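You operate a simulated robot arm through the tools that you are given. There is no shell and no other tool. Be economical: measure what you need, move in short steps, check, and stop when the job is done.

Carry out the task below with a simulated robot arm. There is one attempt and no reset: what you move stays moved.

Task
Wipe the wet glue off the clamped pot's break, release the pot and stand it on the turntable.
Fine: sponge stick back in its cup; switch the extractor off once the glue is gone.
Where things are to end (x, y in the base frame): small orange pot within 25 mm of [390, 130].
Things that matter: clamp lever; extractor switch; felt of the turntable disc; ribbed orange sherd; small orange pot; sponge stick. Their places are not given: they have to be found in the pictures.

The check looks at the end state, three seconds after you hand in, the way a careful person would. Anything else that was tipped, shoved, dropped, spilled or broken makes it a failure.

Robot
A 7-joint arm with a two-finger parallel gripper, fixed in place. Base frame: the origin is at the foot of the arm, x ahead of it, y to its left, z up; the work surface is at about z = 0. Units: mm, rad, N and s.
With the tool pointing down near the work surface it reaches from about 240 to 620 mm from the base axis. Its first joint turns from -1.152 to 1.152 rad. Payload 2.6 kg.
The tool frame sits at the grasp point between the pads (the TCP): z along the fingers, y along the line on which they close. The tips reach 30 mm beyond it. The gripper opens to 94 mm. The fingers are 28 mm wide and 10 mm thick; the gripper's body (50 by 96 mm) begins 55 mm behind the TCP.
Orientation is that of the tool frame in the base frame, as [roll, pitch, yaw] about the fixed x, y, z axes, in that order (R = Rz(yaw) Ry(pitch) Rx(roll)). With the fingers straight down and closing along the base's y, the tool's x points along the base's -x, its y along +y and its z along -z.

Tools
- The arm moves only by the tool servo_tool. Its argument "targets" is a list of rows, each a list of 7 numbers: the closure, from 0 (fully open) to 1 (shut), then the shift along the base's x, y, z in units of 40 mm (1.0 is 40 mm), then the turn, a rotation vector about the base's x, y, z in units of 4 degrees (1.0 is 4 degrees). In form: [[gripper, dx, dy, dz, rx, ry, rz], ...]. A call has 1 to 10 rows; each row shifts and turns the commanded pose from where the row before left it. A call with a number of a shift or a turn outside -1 to 1 is refused whole. A row lasts 0.2 s, in which the tool goes at most 50 mm and 0.15 rad; a call with a longer step from one row to the next is refused whole, and so is a gripper value outside its range. Where a pose cannot be reached the arm comes as near as it can. A force on the tool above 40 N (or 10 N above the force at the start of the call, whichever is more), or a blocked arm, ends the call early, and 0.2 s more pass. Each finger travels about 72 mm/s and halts on what it meets, pressing with about 31 N; the grip force reading is that of the motor and also rises with nothing between the fingers. The clock runs only during rows and for 0.2 s after the last one: add rows that do not move to give the fingers time. The reply holds the time, the measured pose of the TCP, the force on the tool along the base axes, the opening and the grip force, in the units named above and with some noise, with the torque about the TCP (base axes, N m) and any sound that the robot's microphone picked up, and new pictures: "views" is both (left out), scene, wrist or none.
- Cameras (640 x 400 px; columns grow to the right, rows downward): "scene" is fixed at [37.7, 432.9, 571.7]; the picture's right is [-0.76, -0.65, 0.00], its down [-0.32, 0.38, -0.87] and it looks along [0.56, -0.66, -0.49] (base axes); focal length 335 px, centre (320, 200). "wrist" rides on the gripper at [76, 14, -102] in the tool frame; the picture's right is [-0.18, 0.98, 0.00], its down [-0.75, -0.14, -0.64] and it looks along [-0.63, -0.12, 0.77] (tool axes); focal length 243 px, centre (320, 200).
- point_at(camera, pixels): there is no depth. For up to 12 entries [column, row, z] of the newest picture of that camera ("zoom" is the newest enlarged one), the place [x, y] in the base frame at which the ray of that pixel passes the height z, good to about 3 mm. It takes no simulated time.
- close_up(camera, box): a new picture of the part [left, top, right, bottom] of that camera's present view, enlarged. It takes no simulated time.
- sign_off(): hands the job in; it is judged then, once.

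Work in short steps. Measure before you move; look again where a grasp or a placing could have gone wrong, and mend it. You have 80 turns and 200 pictures in all, those below and enlarged ones among them. Open the gripper and draw the arm clear of the work before you hand the job in, unless the task says otherwise; then end with one line.

The tools are called after "Call:" as a command line: name --pt "numbers of a row" for each row, then --argument value for the rest, lists and objects as JSON in quotes. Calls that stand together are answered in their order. servo_tool: Moves the arm, as the interface text tells. Its arguments: {"type":"object","properties":{"targets":{"type":"array","items":{"type":"array","items":{"type":"number"}}},"views":{"type":"string","enum":["both","scene","wrist","none"]}},"required":["targets"]} The other tools are called the same way: point_at (camera, pixels) gives the place at which the rays of pixels pass given heights; close_up (camera, box) takes an enlarged picture of a part of a camera's view; sign_off () hands the job in.

At the start:

```text
time: 0.0
eef_pos: [346.1, -103.2, 363.0]
tcp_rot: [-3.141, 0.0, 3.141]
wrist_force: [0.4, -0.6, 0.0]
wrist_torque: [-0.01, -0.03, 0.02]
grip_width: 93.9
grasp_force: 0.1
```

scene: 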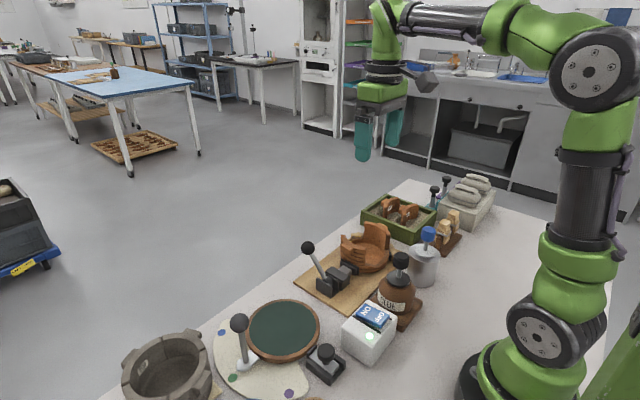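
wrist: 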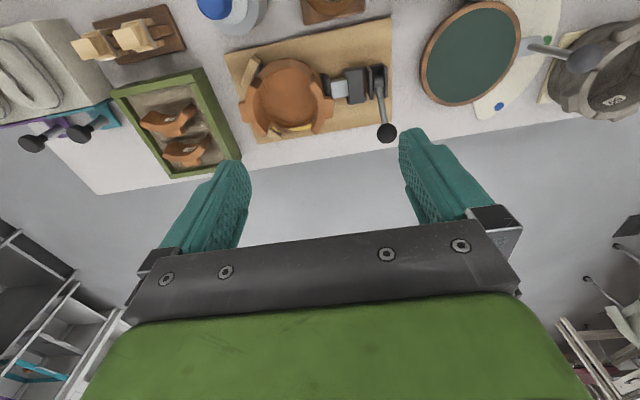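

The pictures show the clamped pot at about scene (367,250), a switch box at (370,330), and the turntable at (283,330). I'll enlarge these areas to identify the parts.

Call:
close_up --camera "scene" --box '[280, 170, 500, 308]'

Call:
close_up --camera "scene" --box '[200, 262, 420, 400]'

Call:
close_up --camera "wrist" --box '[100, 0, 420, 200]'

```text
2.90 times, centred on (390, 239) of scene
```

zoom: 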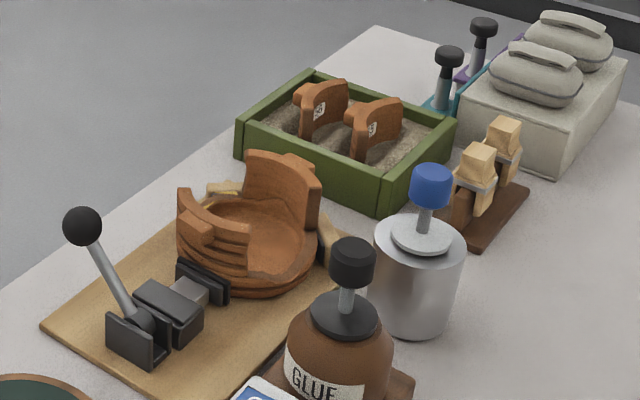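

```text
2.90 times, centred on (310, 331) of scene
```

zoom: 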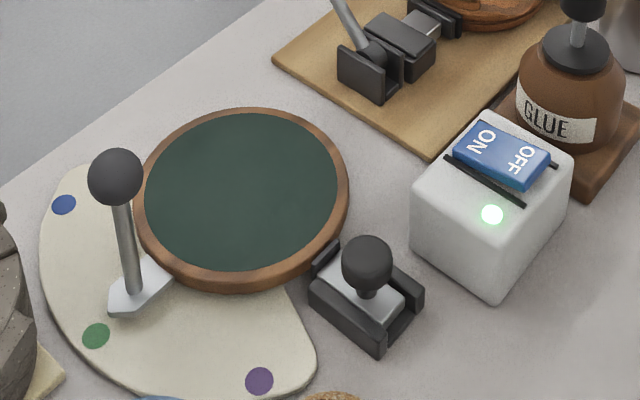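

```text
2.00 times, centred on (260, 100) of wrist
```

zoom: 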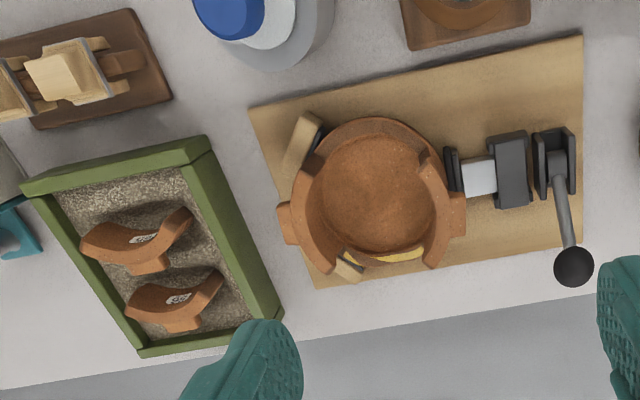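

I'll get base-frame positions for the main items, to place the pot, clamp, turntable, switch and blue-handled can.

Call:
point_at --camera "wrist" --pixels '[[286, 98, 30], [470, 53, 30], [386, 132, 90], [213, 4, 120], [375, 82, 40], [290, 130, 40], [167, 120, 20], [185, 152, 20], [352, 85, 30], [225, 52, 0], [392, 17, 0], [256, 142, 0]]'

Call:
point_at --camera "scene" --pixels '[[283, 330, 30], [283, 330, 60], [374, 318, 80], [428, 233, 120], [400, 260, 120], [239, 322, 100], [308, 248, 100], [325, 352, 40], [367, 250, 40], [422, 284, 0], [246, 303, 30], [320, 318, 30]]'

Call:
close_up --camera "scene" --box '[325, 210, 405, 280]'

Call:
close_up --camera "wrist" --box '[220, 40, 350, 150]'

Call:
close_up --camera "scene" --box '[380, 160, 500, 300]'

```text
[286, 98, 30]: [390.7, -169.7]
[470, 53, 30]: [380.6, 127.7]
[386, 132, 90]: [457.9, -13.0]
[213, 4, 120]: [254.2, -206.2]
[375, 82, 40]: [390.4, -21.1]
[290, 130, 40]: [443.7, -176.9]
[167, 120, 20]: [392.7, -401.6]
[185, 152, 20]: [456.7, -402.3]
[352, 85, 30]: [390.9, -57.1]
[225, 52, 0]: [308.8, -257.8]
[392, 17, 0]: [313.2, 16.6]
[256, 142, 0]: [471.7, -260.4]
```

```text
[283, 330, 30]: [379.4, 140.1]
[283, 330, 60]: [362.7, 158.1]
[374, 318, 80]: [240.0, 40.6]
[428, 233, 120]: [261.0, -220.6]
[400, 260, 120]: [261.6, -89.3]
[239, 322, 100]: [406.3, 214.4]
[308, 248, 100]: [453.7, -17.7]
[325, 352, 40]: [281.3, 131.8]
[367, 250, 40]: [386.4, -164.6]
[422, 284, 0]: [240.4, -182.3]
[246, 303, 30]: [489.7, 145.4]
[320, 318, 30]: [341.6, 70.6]
```

```text
5.71 times, centred on (365, 245) of scene
```

zoom: 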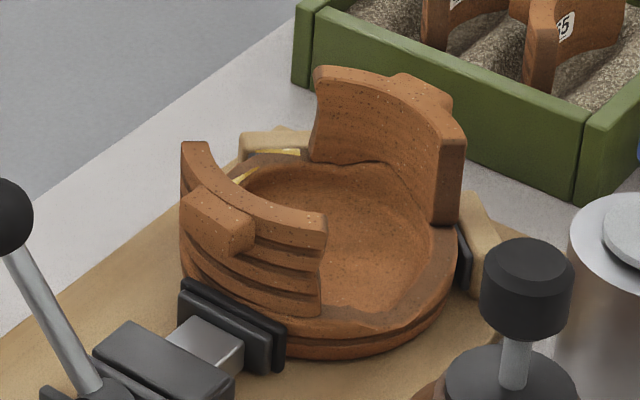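

```text
3.64 times, centred on (285, 95) of wrist
```

zoom: 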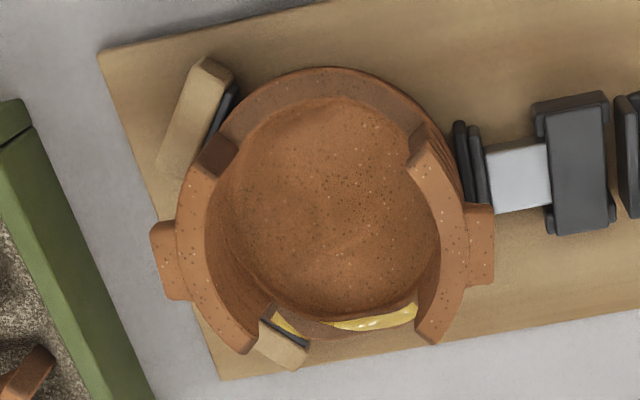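

```text
2.86 times, centred on (440, 230) of scene
```

zoom: 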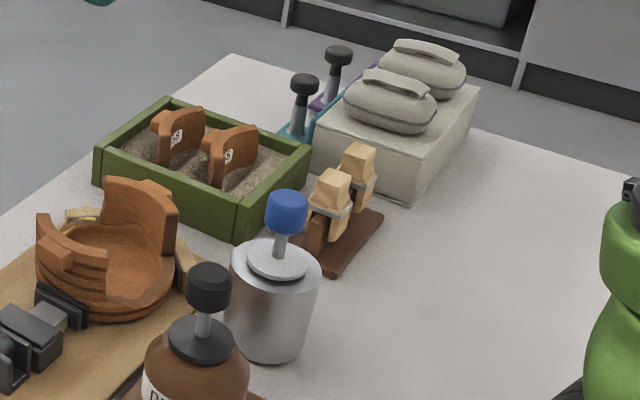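

The pot is at about (391,-170), with yellow glue on its +x gap. The blue-knobbed stick in the can at about (258,-213) is probably the sponge stick. I'll shift toward -y and -x at this height for a better look.

Call:
servo_tool --pt "0 -0.5 -0.8 0 0 0 0" --pt "0 -0.5 -0.8 0 0 0 0" --pt "0 -0.5 -0.8 0 0 0 0" --pt "0 -0.5 -0.8 0 0 0 0" --pt "0 0 0 0 0 0 0" --views "both"

```text
time: 1.2
eef_pos: [268.9, -232.0, 363.5]
tcp_rot: [-3.141, 0.001, -3.141]
wrist_force: [0.4, -0.9, 0.2]
wrist_torque: [-0.01, 0.0, 0.03]
grip_width: 94.1
grasp_force: 0.0
```

scene: 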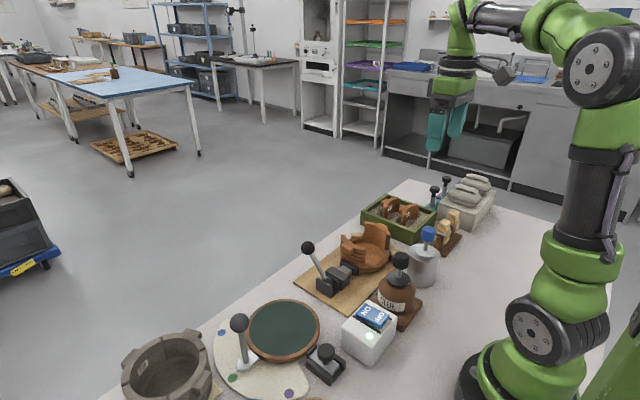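
wrist: 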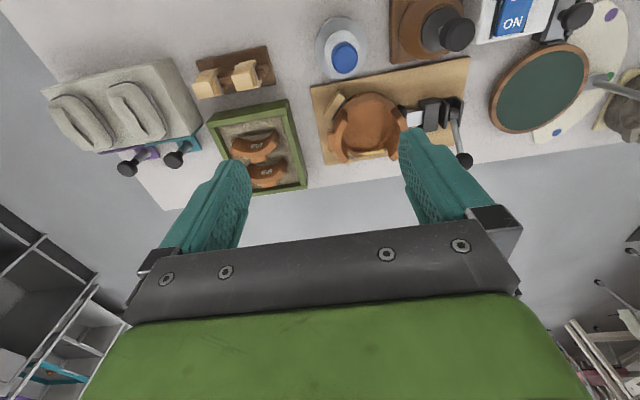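

The can is now at wrist (342,50) and the teal and purple sticks are at (150,155). I'll enlarge both and measure positions.

Call:
close_up --camera "wrist" --box '[300, 0, 480, 112]'

Call:
close_up --camera "wrist" --box '[40, 40, 320, 215]'

Call:
close_up --camera "scene" --box '[410, 165, 500, 225]'

Call:
point_at --camera "wrist" --pixels '[[344, 57, 110], [344, 57, 130], [344, 57, 150], [342, 46, 80], [342, 48, 0], [366, 125, 30], [458, 35, 120]]'

Call:
point_at --camera "scene" --pixels '[[429, 228, 110], [429, 228, 130], [429, 228, 150], [425, 253, 80], [423, 275, 20], [401, 254, 120]]'

```text
3.56 times, centred on (390, 56) of wrist
```

zoom: 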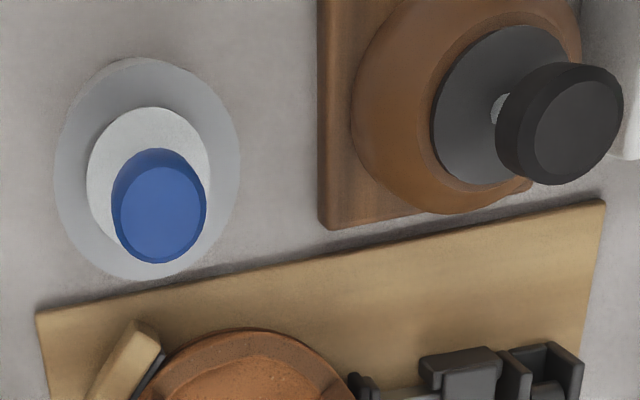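

```text
2.29 times, centred on (180, 128) of wrist
```

zoom: 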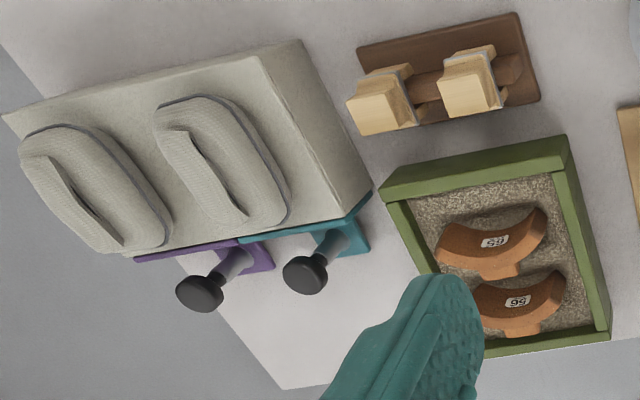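

```text
6.67 times, centred on (455, 195) of scene
```

zoom: 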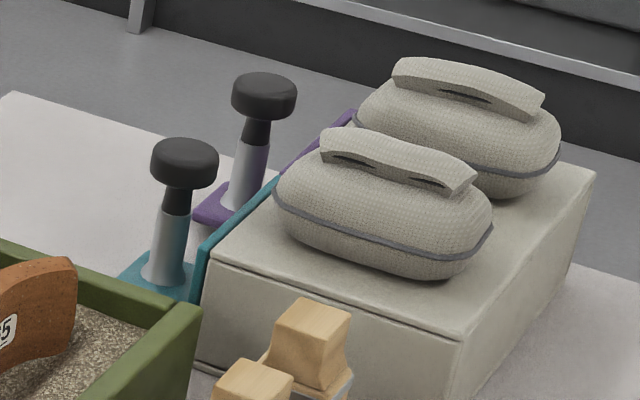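

```text
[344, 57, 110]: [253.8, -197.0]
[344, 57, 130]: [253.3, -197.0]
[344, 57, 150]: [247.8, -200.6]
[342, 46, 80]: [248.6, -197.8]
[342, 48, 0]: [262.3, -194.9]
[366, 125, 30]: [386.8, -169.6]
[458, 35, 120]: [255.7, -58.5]
```

```text
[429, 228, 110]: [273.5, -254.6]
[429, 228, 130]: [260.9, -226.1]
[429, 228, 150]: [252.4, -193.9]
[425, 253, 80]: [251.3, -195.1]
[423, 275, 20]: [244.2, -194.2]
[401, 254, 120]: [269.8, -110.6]
```

The blue knob's top is at z≈147 and it stands over the can at about (250,-197). I'll line up above it and descend to z≈215 to check.

Call:
servo_tool --pt "0 -0.12 0.22 -0.9 0 0 0" --pt "0 -0.12 0.22 -0.9 0 0 0" --pt "0 -0.12 0.22 -0.9 0 0 0" --pt "0 -0.11 0.21 -0.9 0 0 0" --pt "0 0 0 0 0 0 0" --views "both"

```text
time: 2.4
eef_pos: [248.6, -195.5, 219.5]
tcp_rot: [-3.141, -0.001, -3.141]
wrist_force: [0.3, -1.0, -0.3]
wrist_torque: [-0.03, -0.04, -0.01]
grip_width: 94.2
grasp_force: 0.1
```

scene: 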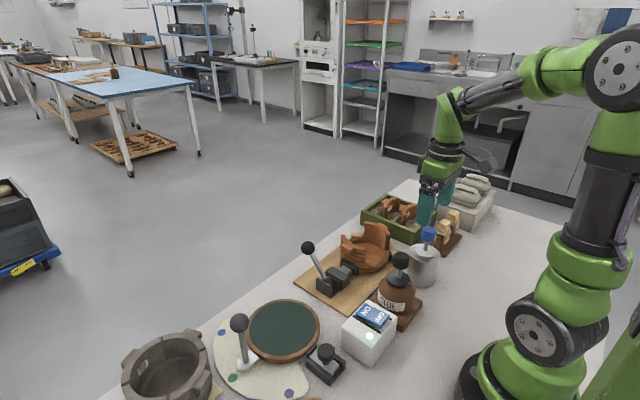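
wrist: 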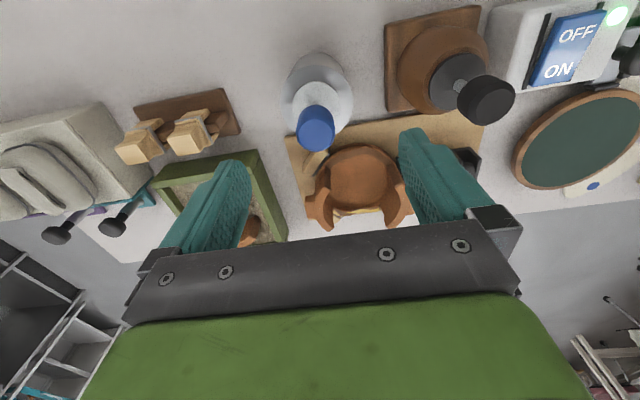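

The knob appears at wrist (316,128). I'll measure its centre from both cameras.

Call:
close_up --camera "wrist" --box '[270, 40, 370, 160]'

Call:
point_at --camera "wrist" --pixels '[[315, 138, 140], [315, 138, 150], [315, 114, 150], [316, 100, 90], [316, 85, 80]]'

Call:
close_up --camera "scene" --box '[395, 215, 455, 295]'

```text
3.33 times, centred on (320, 100) of wrist
```

zoom: 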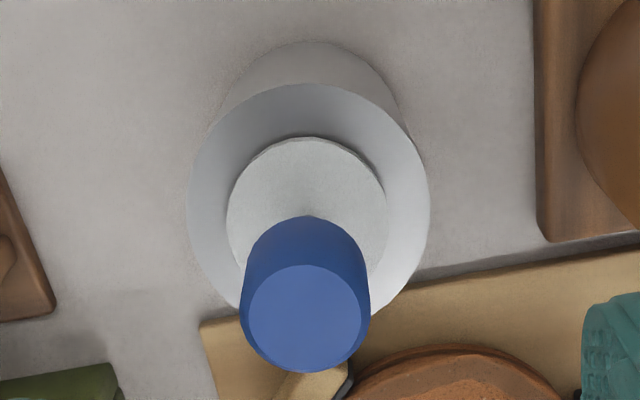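

```text
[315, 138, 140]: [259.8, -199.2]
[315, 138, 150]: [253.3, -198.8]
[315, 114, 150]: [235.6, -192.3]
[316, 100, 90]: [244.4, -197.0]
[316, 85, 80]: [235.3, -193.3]
```

```text
5.00 times, centred on (425, 255) of scene
```

zoom: 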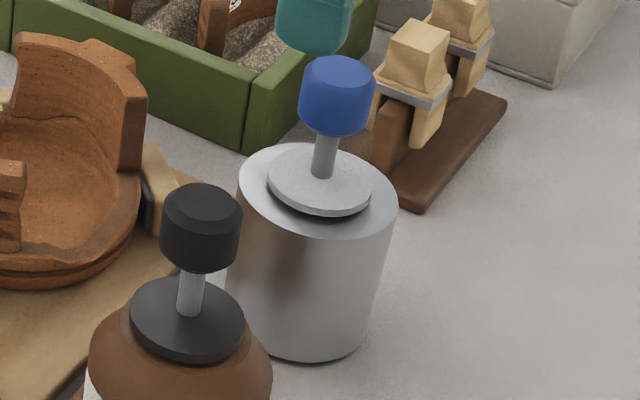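

Call:
point_at --camera "scene" --pixels '[[428.5, 229, 145], [428.5, 229, 150], [425, 251, 80], [425, 251, 90]]'

Call:
point_at --camera "wrist" --pixels '[[316.5, 135.5, 145], [316.5, 135.5, 150], [316, 99, 80], [316, 99, 90]]'

```text
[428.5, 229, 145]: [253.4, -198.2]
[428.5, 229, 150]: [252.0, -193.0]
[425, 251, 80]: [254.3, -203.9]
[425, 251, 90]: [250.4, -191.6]
```

```text
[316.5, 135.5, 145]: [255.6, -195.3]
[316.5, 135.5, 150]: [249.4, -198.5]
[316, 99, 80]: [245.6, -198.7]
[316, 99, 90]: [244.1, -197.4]
```

The knob is centred at about (252,-197) with its top at z≈147. I'll descend to z≈132 and close on it.

Call:
servo_tool --pt "0 0.08 -0.04 -0.73 0 0 0" --pt "0 0 0 -0.73 0 0 0" --pt "0 0 0 -0.73 0 0 0" --pt "0 0 0 0 0 0 0" --pt "1 0 0 0 0 0 0" --pt "1 0 0 0 0 0 0" --pt "1 0 0 0 0 0 0" --pt "1 0 0 0 0 0 0" --views "both"

```text
time: 4.2
eef_pos: [252.0, -199.2, 133.5]
tcp_rot: [-3.14, 0.0, -3.141]
wrist_force: [0.1, -1.9, 1.1]
wrist_torque: [-0.06, -0.02, 0.02]
grip_width: 30.0
grasp_force: 31.1
```

scene: 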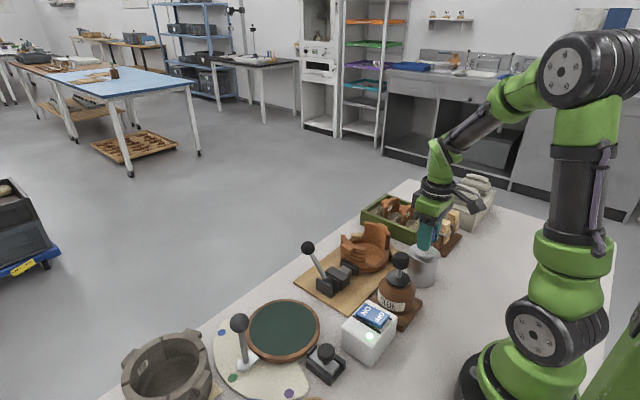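
wrist: 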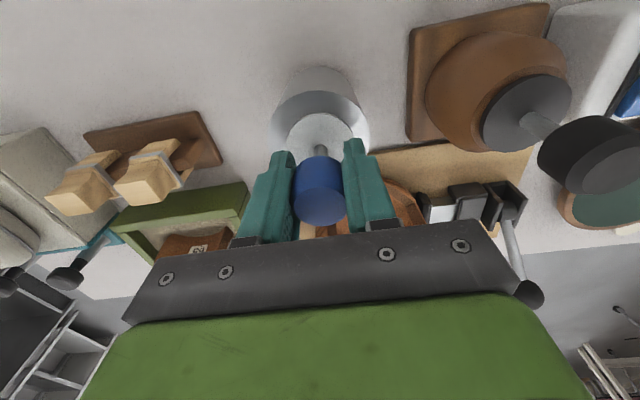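

The grip holds at 30.0 mm. I'll lift straight up 120 mm.

Call:
servo_tool --pt "1 0 0 0.5 0 0 0" --pt "1 0 0 0.8 0 0 0" --pt "1 0 0 0.9 0 0 0" --pt "1 0 0 0.9 0 0 0" --pt "1 0 0 0.4 0 0 0" --views "both"

Call:
close_up --camera "scene" --box '[380, 160, 480, 290]'

Call:
close_up --camera "wrist" --box '[240, 60, 440, 230]'

```text
time: 5.4
eef_pos: [250.0, -199.1, 271.5]
tcp_rot: [-3.141, 0.0, -3.14]
wrist_force: [0.1, 0.0, -0.2]
wrist_torque: [0.01, 0.0, -0.02]
grip_width: 29.8
grasp_force: 30.9
```

scene: 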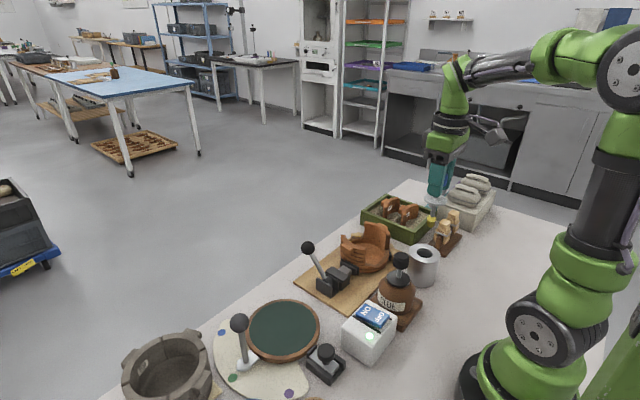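
wrist: 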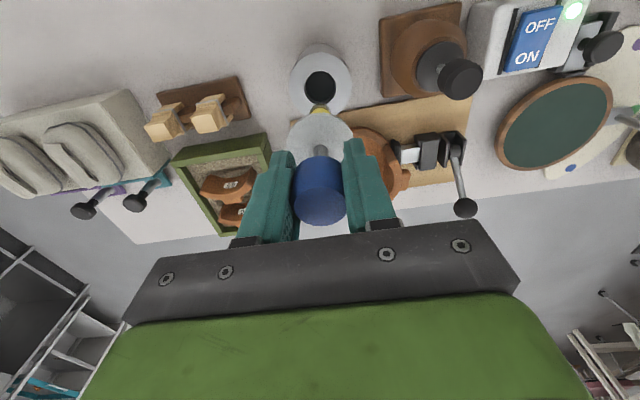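

```text
3.08 times, centred on (430, 225) of scene
```

zoom: 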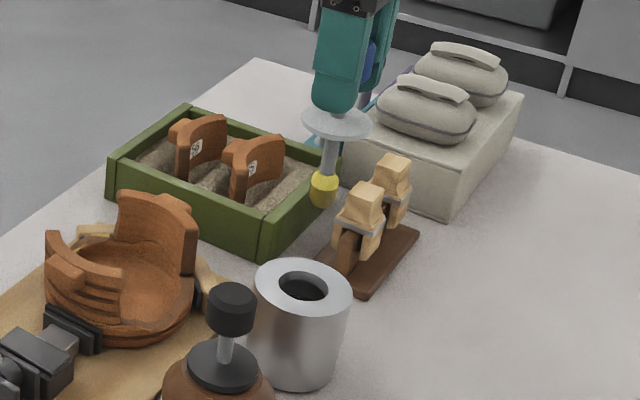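

```text
2.35 times, centred on (340, 145) of wrist
```

zoom: 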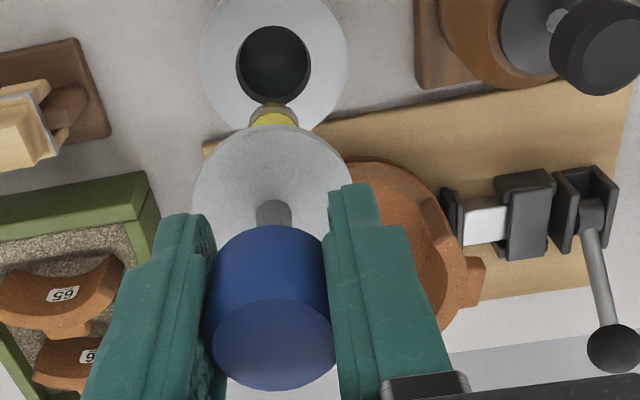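

It is the sponge stick, with a yellow sponge at its lower end. Next I'll measure the height of the sponge tip, then the glue.

Call:
point_at --camera "scene" --pixels '[[431, 226, 140], [431, 226, 150], [431, 226, 160], [431, 218, 170], [431, 200, 215], [425, 253, 80], [425, 253, 90]]'

Call:
close_up --camera "scene" --box '[340, 215, 400, 275]'

```text
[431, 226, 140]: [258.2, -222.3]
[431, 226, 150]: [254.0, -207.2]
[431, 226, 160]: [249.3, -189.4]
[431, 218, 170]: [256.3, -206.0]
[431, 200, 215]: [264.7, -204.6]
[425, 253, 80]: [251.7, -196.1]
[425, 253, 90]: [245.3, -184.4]
```

```text
6.67 times, centred on (370, 245) of scene
```

zoom: 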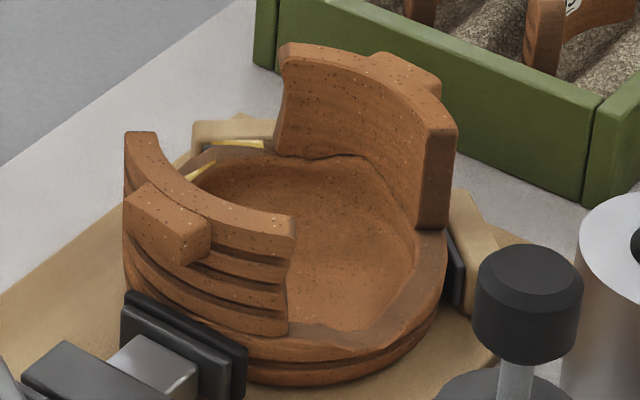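

The sponge tip is about 117 mm below the TCP. I'll move the raised stick to about (345,-110,320) so the wrist camera can see the glue beside it.

Call:
servo_tool --pt "1 0.3 0.3 0.5 0 0 0" --pt "1 0.7 0.6 0.5 0 0 0" --pt "1 0.7 0.6 0.1 0 0 0" --pt "1 0.7 0.6 0 0 0 0" --pt "1 0 0.2 0 0 0 0" --pt "1 0 0 0 0 0 0" --views "both"

Call:
close_up --camera "wrist" --box '[140, 40, 420, 215]'

```text
time: 6.8
eef_pos: [345.7, -110.0, 313.5]
tcp_rot: [-3.141, -0.002, -3.141]
wrist_force: [-0.5, 0.2, -0.4]
wrist_torque: [-0.02, 0.0, 0.0]
grip_width: 29.9
grasp_force: 31.0
```

scene: 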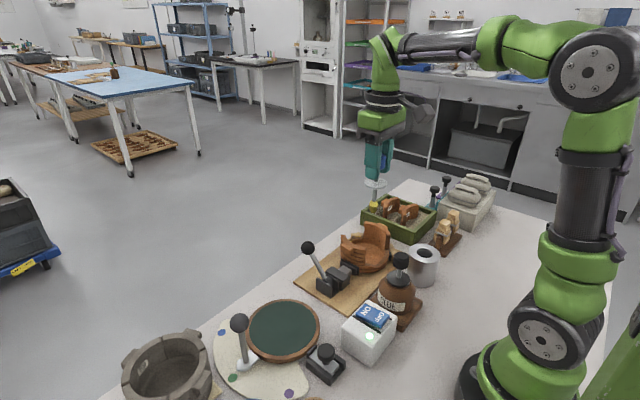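
wrist: 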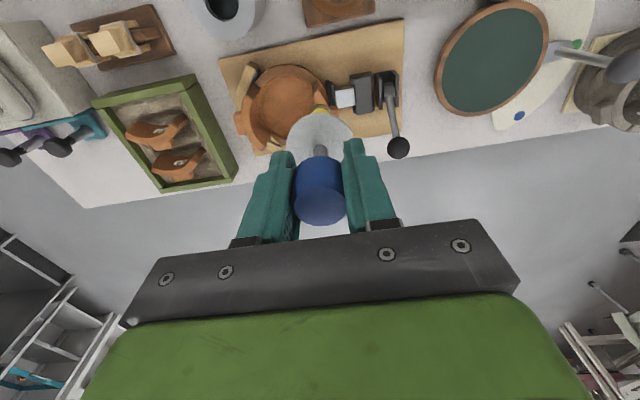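

```text
2.29 times, centred on (280, 128) of wrist
```

zoom: 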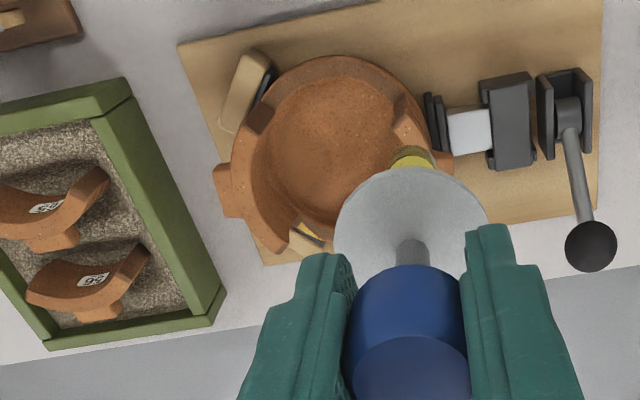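

The stick hides the middle of the break. I'll shift by +50 in y and +55 in x for a clear view.

Call:
servo_tool --pt "1 0.45 0.45 0 0 0 0" --pt "1 0.45 0.45 0 0 0 0" --pt "1 0.45 0.45 0 0 0 0" --pt "1 0 0 0 0 0 0" --views "wrist"

Call:
close_up --camera "wrist" --box '[150, 0, 310, 100]'

Call:
close_up --camera "wrist" --box '[300, 0, 460, 130]'

```text
time: 7.8
eef_pos: [400.9, -52.3, 316.8]
tcp_rot: [-3.141, 0.002, 3.141]
wrist_force: [0.0, 0.3, 0.3]
wrist_torque: [0.0, -0.03, -0.01]
grip_width: 29.9
grasp_force: 31.3
```

wrist: 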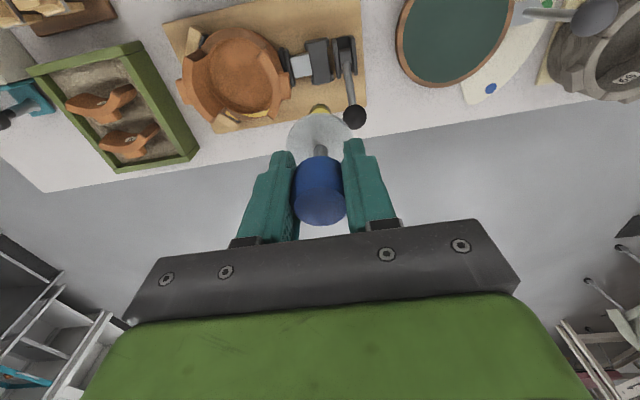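

```text
4.00 times, centred on (230, 50) of wrist
```

zoom: 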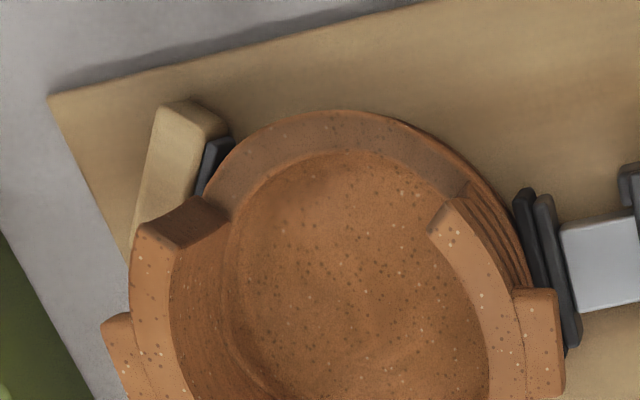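

```text
3.08 times, centred on (380, 65) of wrist
```

zoom: 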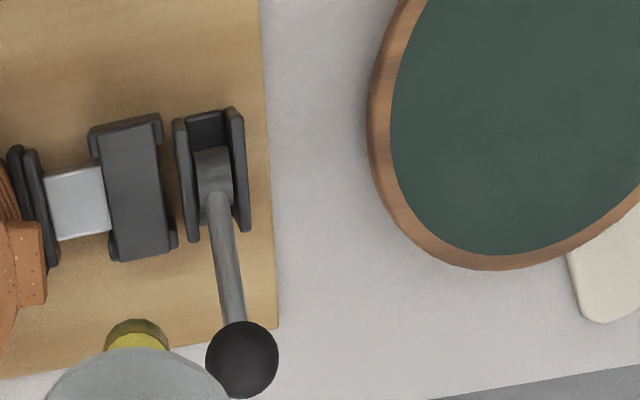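

Now the whole break should be in view. I'll enlarge wrist (190–300, 70–140).

Call:
close_up --camera "wrist" --box '[180, 65, 300, 140]'

```text
5.33 times, centred on (240, 102) of wrist
```

zoom: 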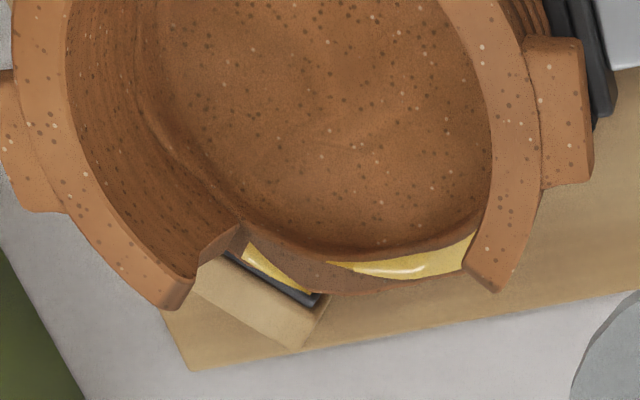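

Call:
point_at --camera "wrist" --pixels '[[232.2, 115, 30], [232.2, 115, 40], [232.2, 115, 50], [226, 111, 40], [238, 119, 40], [242, 114, 40], [256, 115, 40], [268, 109, 40]]'

Call:
point_at --camera "scene" --pixels '[[358, 236.5, 30], [358, 236.5, 40], [358, 236.5, 50], [354, 236, 40], [361.5, 237, 40], [350, 242, 40], [354, 239, 40]]'

Call:
close_up --camera "scene" --box '[340, 222, 380, 252]'

```text
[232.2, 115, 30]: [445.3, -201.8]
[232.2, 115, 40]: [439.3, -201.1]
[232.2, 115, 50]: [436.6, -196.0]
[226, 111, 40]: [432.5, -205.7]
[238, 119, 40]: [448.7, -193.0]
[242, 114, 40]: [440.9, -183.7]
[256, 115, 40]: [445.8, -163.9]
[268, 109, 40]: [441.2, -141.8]
```

```text
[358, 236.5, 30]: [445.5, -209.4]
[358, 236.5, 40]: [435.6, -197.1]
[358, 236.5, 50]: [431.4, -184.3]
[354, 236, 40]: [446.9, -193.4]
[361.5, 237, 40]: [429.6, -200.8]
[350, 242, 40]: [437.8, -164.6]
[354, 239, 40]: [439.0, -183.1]
```

```text
13.33 times, centred on (360, 237) of scene
```

zoom: 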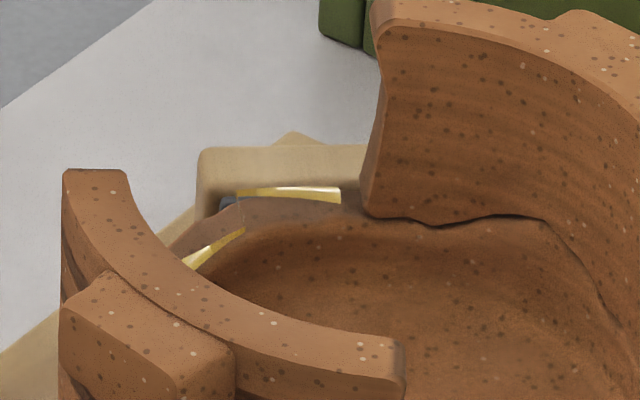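

The rim with the glue is at z≈38–40. Before bringing the disc guard near, I'll check the wall-top heights.

Call:
point_at --camera "scene" --pixels '[[366, 222.5, 80], [366, 222.5, 95], [366, 222.5, 110], [343, 235.5, 60], [343, 235.5, 75], [343, 235.5, 90]]'

Call:
point_at --camera "wrist" --pixels '[[214, 119, 80], [214, 119, 95], [214, 119, 110], [272.5, 116, 60], [272.5, 116, 75], [272.5, 116, 90], [271, 62, 60], [271, 62, 80], [193, 56, 95], [193, 56, 80]]'

Call:
close_up --camera "wrist" --box '[160, 0, 310, 140]'

```text
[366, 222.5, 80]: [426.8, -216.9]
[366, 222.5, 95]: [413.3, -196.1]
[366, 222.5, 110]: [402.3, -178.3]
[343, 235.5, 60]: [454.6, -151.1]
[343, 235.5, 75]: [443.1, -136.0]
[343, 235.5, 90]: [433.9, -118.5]
```

```text
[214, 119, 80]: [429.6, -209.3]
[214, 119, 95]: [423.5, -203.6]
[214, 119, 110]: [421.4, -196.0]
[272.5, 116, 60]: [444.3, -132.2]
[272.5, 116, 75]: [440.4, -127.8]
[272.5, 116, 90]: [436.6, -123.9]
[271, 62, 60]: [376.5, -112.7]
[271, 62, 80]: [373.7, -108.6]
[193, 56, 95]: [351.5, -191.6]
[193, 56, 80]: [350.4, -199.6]
```

```text
2.86 times, centred on (235, 70) of wrist
```

zoom: 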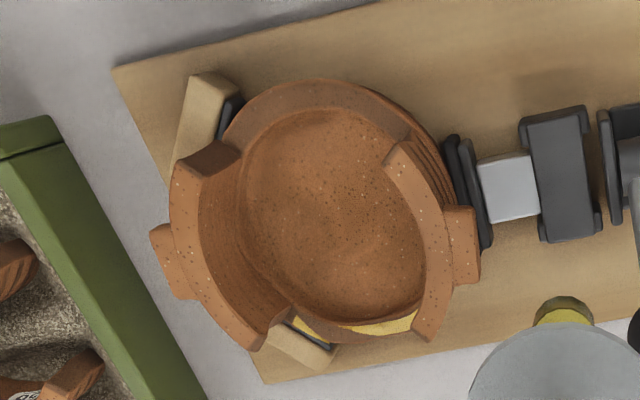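

The wall tops are at z≈80, so the disc (about 68 mm above the sponge tip) clears them. I'll move above the glue at about (446,-164) and lower the sponge to about z 65.

Call:
servo_tool --pt "1 0.38 -0.93 0 0 0 0" --pt "1 0.38 -0.93 0 0 0 0" --pt "1 0.37 -0.93 0 0 0 0" --pt "1 0 0 -0.8 0 0 0" --pt "1 0 0 -0.9 0 0 0" --pt "1 0 0 -0.9 0 0 0" --pt "1 0 0 -0.75 0 0 0" --pt "1 0 0 0 0 0 0" --views "both"

Call:
close_up --camera "scene" --box '[320, 190, 400, 260]'

Call:
close_up --camera "wrist" --box '[220, 0, 420, 190]'

```text
time: 9.6
eef_pos: [447.5, -165.7, 183.0]
tcp_rot: [-3.142, 0.001, 3.141]
wrist_force: [-1.1, 0.2, -0.9]
wrist_torque: [0.01, 0.01, 0.0]
grip_width: 29.7
grasp_force: 30.7
```

scene: 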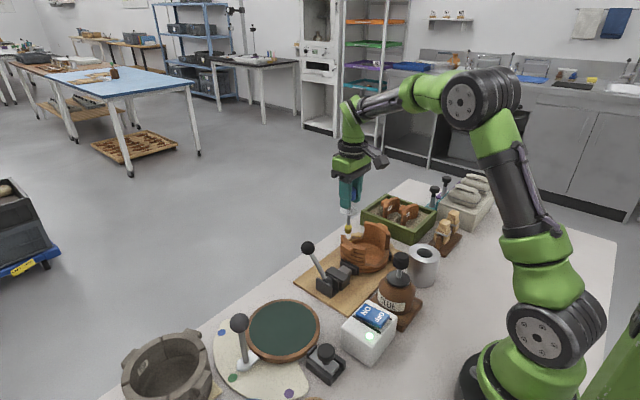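
wrist: 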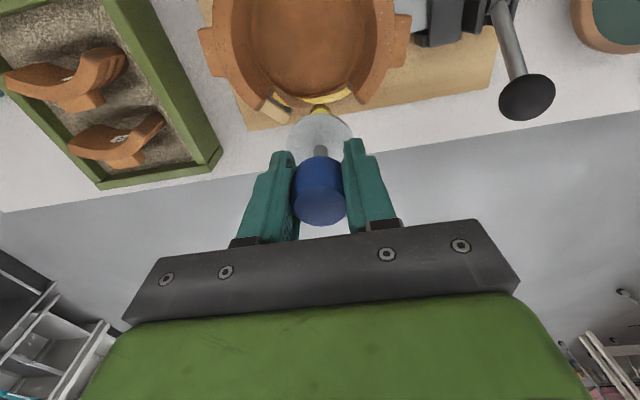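

```text
5.71 times, centred on (360, 225) of scene
```

zoom: 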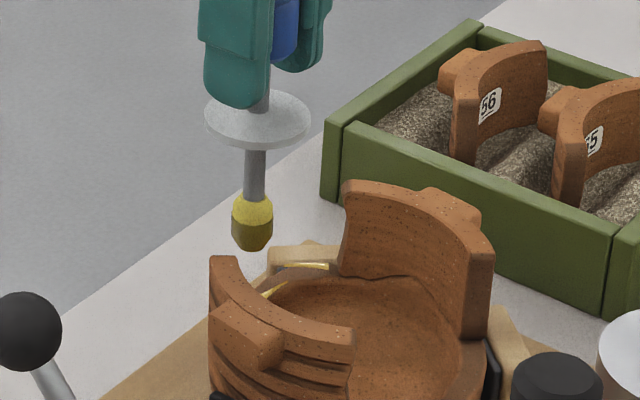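

```text
2.11 times, centred on (320, 95) of wrist
```

zoom: 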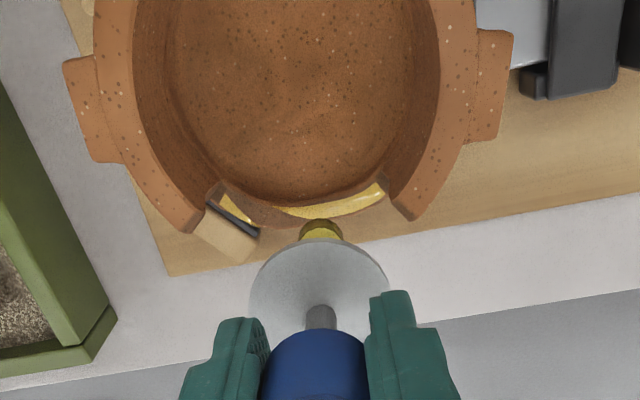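

The break is clear now: one patch near zoom (238,212) and one from (285,212) to (383,185). I'll measure them along with the sponge tip.

Call:
point_at --camera "wrist" --pixels '[[274, 95, 39], [281, 100.7, 39], [289, 105, 39], [303.4, 101, 39], [327, 99, 39], [350, 88, 39], [272, 87, 39], [262, 106, 79], [360, 102, 79]]'

Call:
point_at --camera "scene" --pixels '[[348, 233.5, 63], [348, 233.5, 68], [348, 233.5, 58]]'

```text
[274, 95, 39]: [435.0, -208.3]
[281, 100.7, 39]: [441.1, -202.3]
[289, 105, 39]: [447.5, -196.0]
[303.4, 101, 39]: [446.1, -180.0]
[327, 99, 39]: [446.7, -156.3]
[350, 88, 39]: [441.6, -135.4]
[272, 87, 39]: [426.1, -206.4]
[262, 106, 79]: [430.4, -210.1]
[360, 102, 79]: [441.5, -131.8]
```

```text
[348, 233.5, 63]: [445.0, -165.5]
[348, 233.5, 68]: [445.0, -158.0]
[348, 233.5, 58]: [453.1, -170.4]
```

The sponge tip is at z≈64, so contact should come near TCP z≈158. I'll lower to about 161 and read the force.

Call:
servo_tool --pt "1 -0.02 0.0 -0.3 0 0 0" --pt "1 0 0 -0.25 0 0 0" --pt "1 0 0 0 0 0 0" --views "none"

Call:
servo_tool --pt "1 0 0 -0.08 0 0 0" --pt "1 0 0 0 0 0 0" --views "scene"

Call:
close_up --camera "scene" --box '[320, 200, 390, 260]'

```text
time: 10.4
eef_pos: [444.8, -165.2, 159.6]
tcp_rot: [3.142, -0.001, 3.141]
wrist_force: [-0.1, 0.0, -1.1]
wrist_torque: [-0.02, 0.0, 0.02]
grip_width: 29.7
grasp_force: 31.2
```

```text
time: 11.0
eef_pos: [445.2, -166.9, 156.5]
tcp_rot: [-3.141, 0.0, 3.141]
wrist_force: [0.1, -0.1, 0.2]
wrist_torque: [-0.02, -0.03, 0.0]
grip_width: 29.8
grasp_force: 30.9
```

scene: 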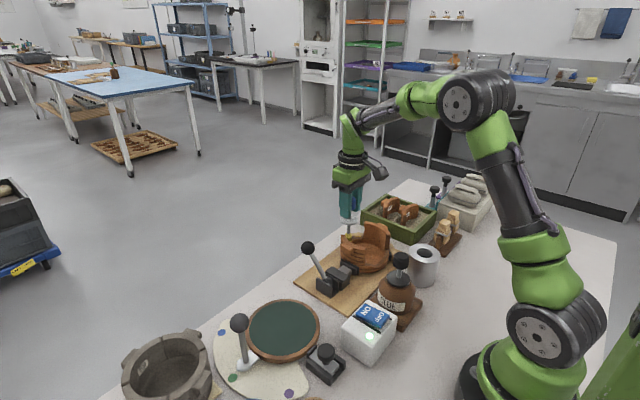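

```text
6.67 times, centred on (355, 230) of scene
```

zoom: 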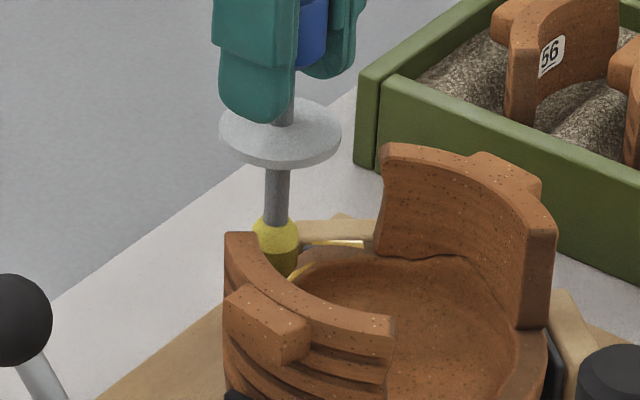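

There's no contact yet at 156.5. I'll go down in 3 mm steps, checking the force each time.

Call:
servo_tool --pt "1 0 0 -0.08 0 0 0" --pt "1 0 0 0 0 0 0" --views "none"

Call:
servo_tool --pt "1 0 0 -0.08 0 0 0" --pt "1 0 0 0 0 0 0" --views "none"

```text
time: 11.6
eef_pos: [443.8, -165.8, 152.4]
tcp_rot: [-3.142, -0.001, -3.141]
wrist_force: [0.6, 0.1, -0.1]
wrist_torque: [-0.01, 0.02, 0.01]
grip_width: 29.5
grasp_force: 31.0
```

```text
time: 12.2
eef_pos: [443.6, -165.0, 151.2]
tcp_rot: [-3.141, 0.001, -3.14]
wrist_force: [0.7, 0.7, -0.3]
wrist_torque: [0.02, 0.01, -0.02]
grip_width: 29.6
grasp_force: 30.8
```

There's still no force at z 151. I'll do one more small step and look.

Call:
servo_tool --pt "1 0.04 0 -0.06 0 0 0" --pt "1 0 0 0 0 0 0" --views "both"

Call:
close_up --camera "scene" --box '[335, 215, 385, 255]'

Call:
close_up --camera "wrist" --box '[250, 40, 390, 150]'

```text
time: 12.8
eef_pos: [444.8, -164.4, 147.5]
tcp_rot: [-3.141, 0.0, 3.14]
wrist_force: [0.5, 0.3, -0.1]
wrist_torque: [0.02, -0.02, -0.03]
grip_width: 30.0
grasp_force: 30.9
```

scene: 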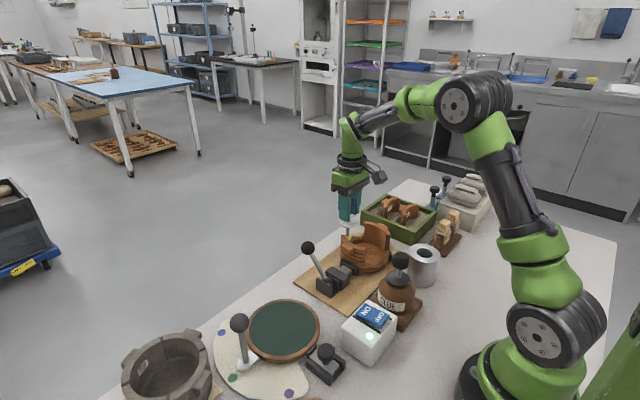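
wrist: 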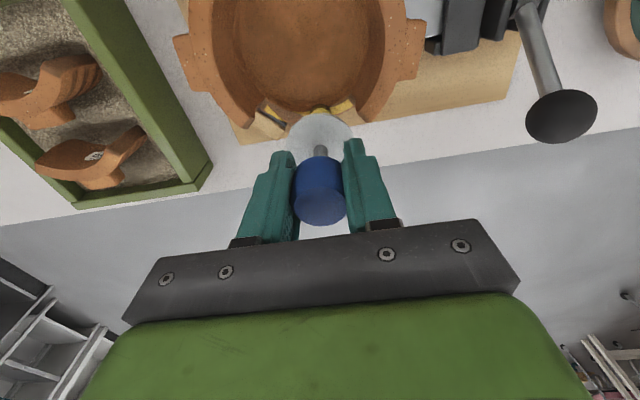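

```text
10.00 times, centred on (360, 235) of scene
```

zoom: 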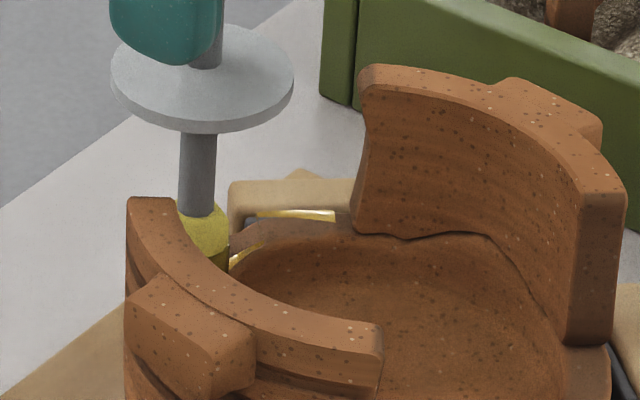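

```text
3.64 times, centred on (320, 95) of wrist
```

zoom: 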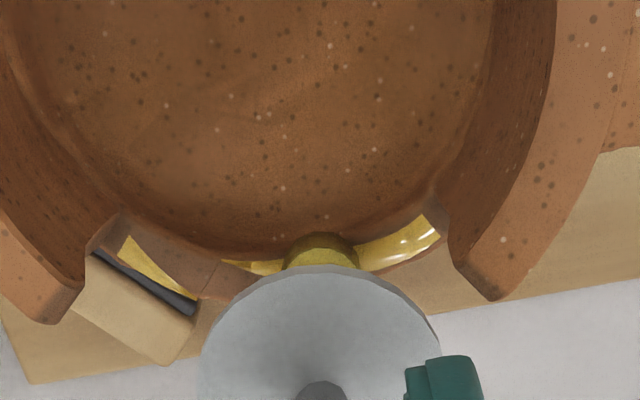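

The sponge sits over the glue but isn't touching, so the break dips here. I'll continue down slowly.

Call:
servo_tool --pt "1 0 0 -0.08 0 0 0" --pt "1 0 0 0 0 0 0" --views "none"

Call:
servo_tool --pt "1 0 0 -0.08 0 0 0" --pt "1 0 0 0 0 0 0" --views "wrist"

Call:
close_up --camera "wrist" --box '[250, 40, 390, 150]'

```text
time: 13.4
eef_pos: [445.9, -165.0, 144.2]
tcp_rot: [3.142, 0.0, 3.141]
wrist_force: [0.0, 1.0, -0.3]
wrist_torque: [0.02, 0.0, 0.0]
grip_width: 29.5
grasp_force: 30.7
```

```text
time: 14.0
eef_pos: [445.4, -163.8, 140.9]
tcp_rot: [3.141, 0.002, -3.139]
wrist_force: [0.0, 0.4, -0.7]
wrist_torque: [0.0, 0.02, 0.02]
grip_width: 29.6
grasp_force: 30.9
```

wrist: 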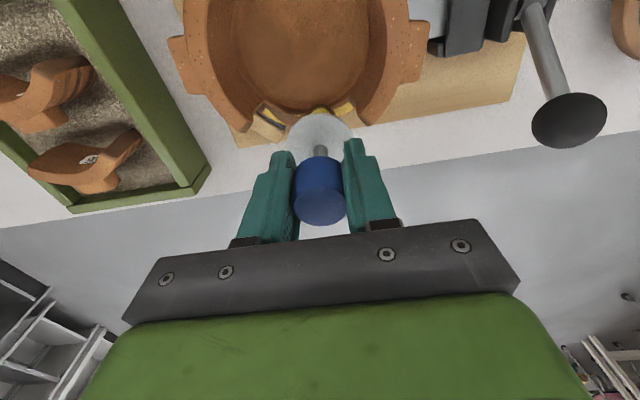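

```text
3.64 times, centred on (320, 95) of wrist
```

zoom: 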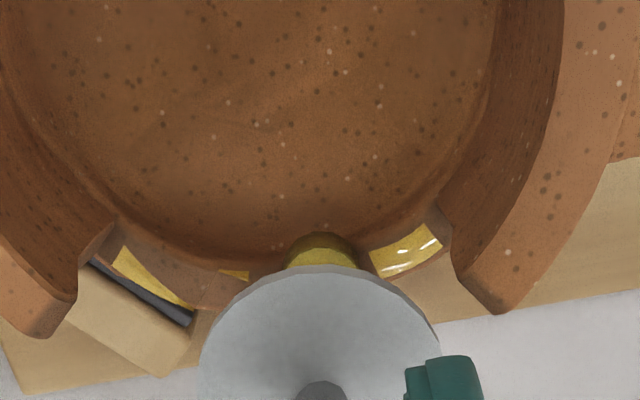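

The glue around the sponge is disappearing and only small pieces remain on either side. I'll raise 3 mm and sweep along the rim toward +y.

Call:
servo_tool --pt "1 0 0.15 0.08 0 0 0" --pt "1 -0.02 0.15 0 0 0 0" --pt "1 -0.03 0.12 0 0 0 0" --pt "1 -0.05 0.1 0 0 0 0" --pt "1 0 0 0 0 0 0" --views "wrist"

Call:
close_up --camera "wrist" --box '[220, 30, 390, 150]'

```text
time: 15.2
eef_pos: [442.2, -143.3, 144.7]
tcp_rot: [-3.141, 0.001, 3.142]
wrist_force: [0.1, -0.5, -0.6]
wrist_torque: [0.0, 0.03, 0.01]
grip_width: 29.8
grasp_force: 30.6
```

wrist: 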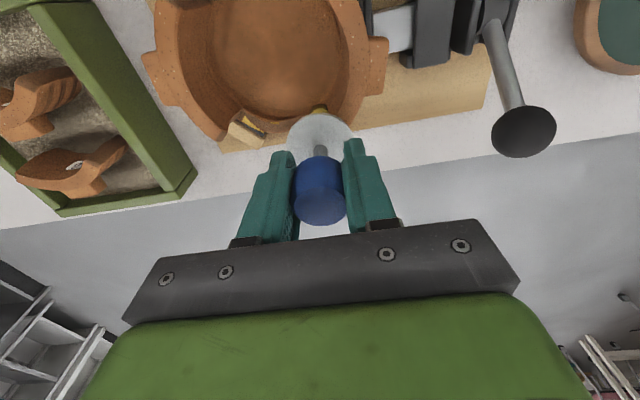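

```text
3.33 times, centred on (305, 90) of wrist
```

zoom: 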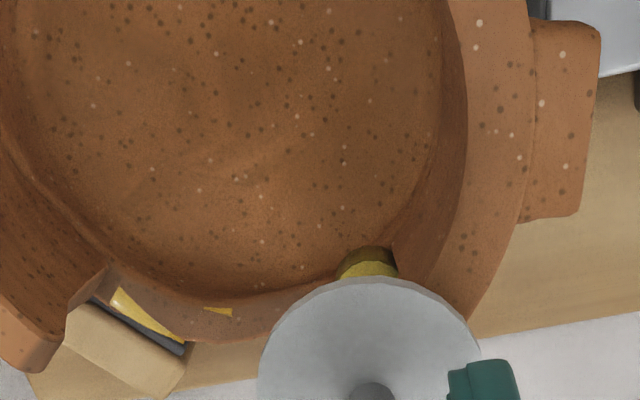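

The +y end is covered now. I'll sweep back along the rim toward the -y patches, rising slightly.

Call:
servo_tool --pt "1 0.02 0.04 0 0 0 0" --pt "1 0 0 0 0 0 0" --pt "1 0.06 -0.3 0.02 0 0 0" --pt "1 0.04 -0.3 0.03 0 0 0" --pt "1 -0.02 -0.3 0.05 0 0 0" --pt "1 -0.04 -0.2 0.05 0 0 0" --pt "1 0 0 0 0 0 0" --views "wrist"

Call:
close_up --camera "wrist" --box '[240, 30, 410, 150]'

```text
time: 16.8
eef_pos: [443.9, -185.7, 151.4]
tcp_rot: [3.142, -0.001, -3.141]
wrist_force: [0.5, 0.0, -0.4]
wrist_torque: [0.01, -0.03, 0.0]
grip_width: 29.7
grasp_force: 31.0
```

wrist: 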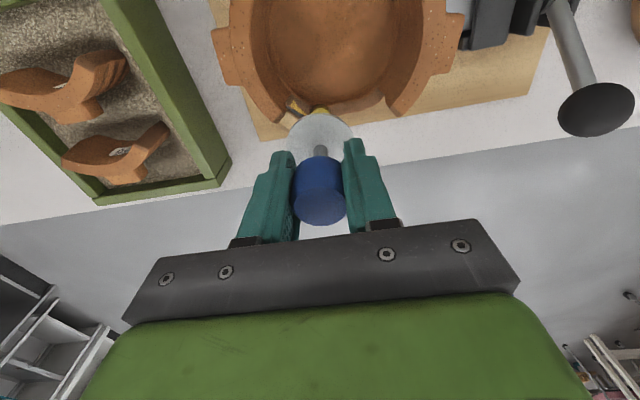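

```text
3.33 times, centred on (325, 90) of wrist
```

zoom: 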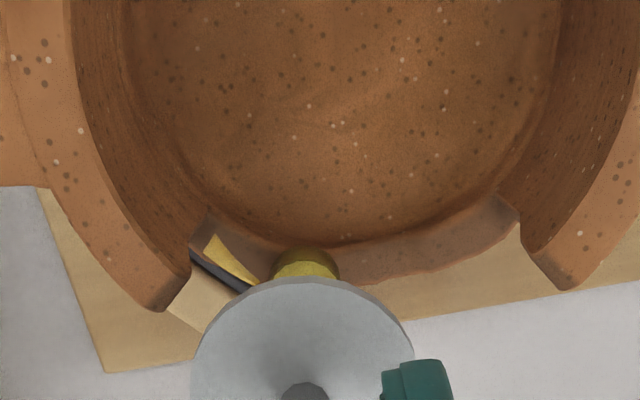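

The +y side is clean. The last patch lies at zoom (205–255, 235–285), so I'll follow the arc toward (432,-204).

Call:
servo_tool --pt "1 -0.02 -0.15 0 0 0 0" --pt "1 -0.06 -0.12 0 0 0 0" --pt "1 -0.1 -0.12 0 0 0 0" --pt "1 -0.07 -0.06 -0.04 0 0 0" --pt "1 0 0 0 0 0 0" --views "wrist"

Call:
close_up --camera "wrist" --box '[240, 30, 410, 150]'

```text
time: 18.0
eef_pos: [434.7, -202.4, 147.2]
tcp_rot: [3.141, 0.0, -3.142]
wrist_force: [1.2, -0.2, -0.1]
wrist_torque: [-0.01, 0.01, 0.01]
grip_width: 29.7
grasp_force: 30.8
```

wrist: 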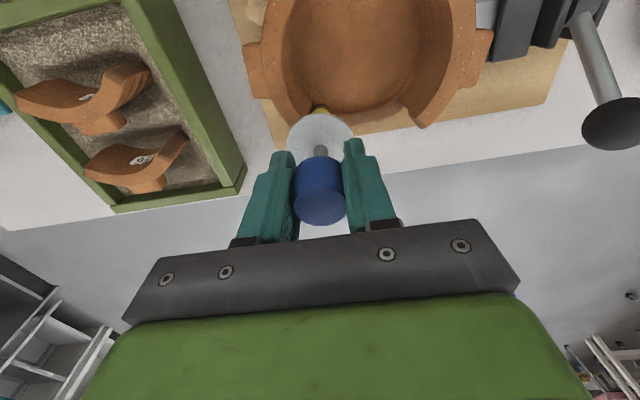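

```text
3.33 times, centred on (325, 90) of wrist
```

zoom: 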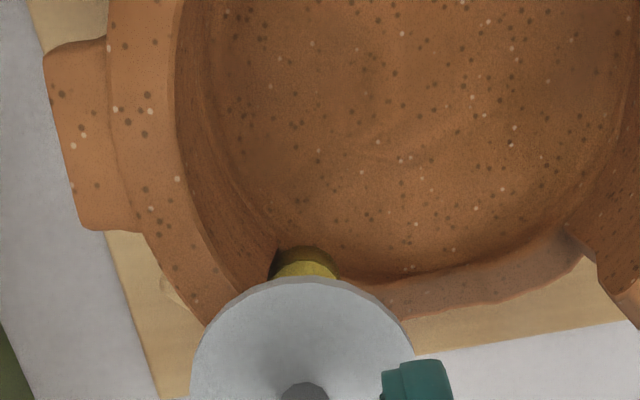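

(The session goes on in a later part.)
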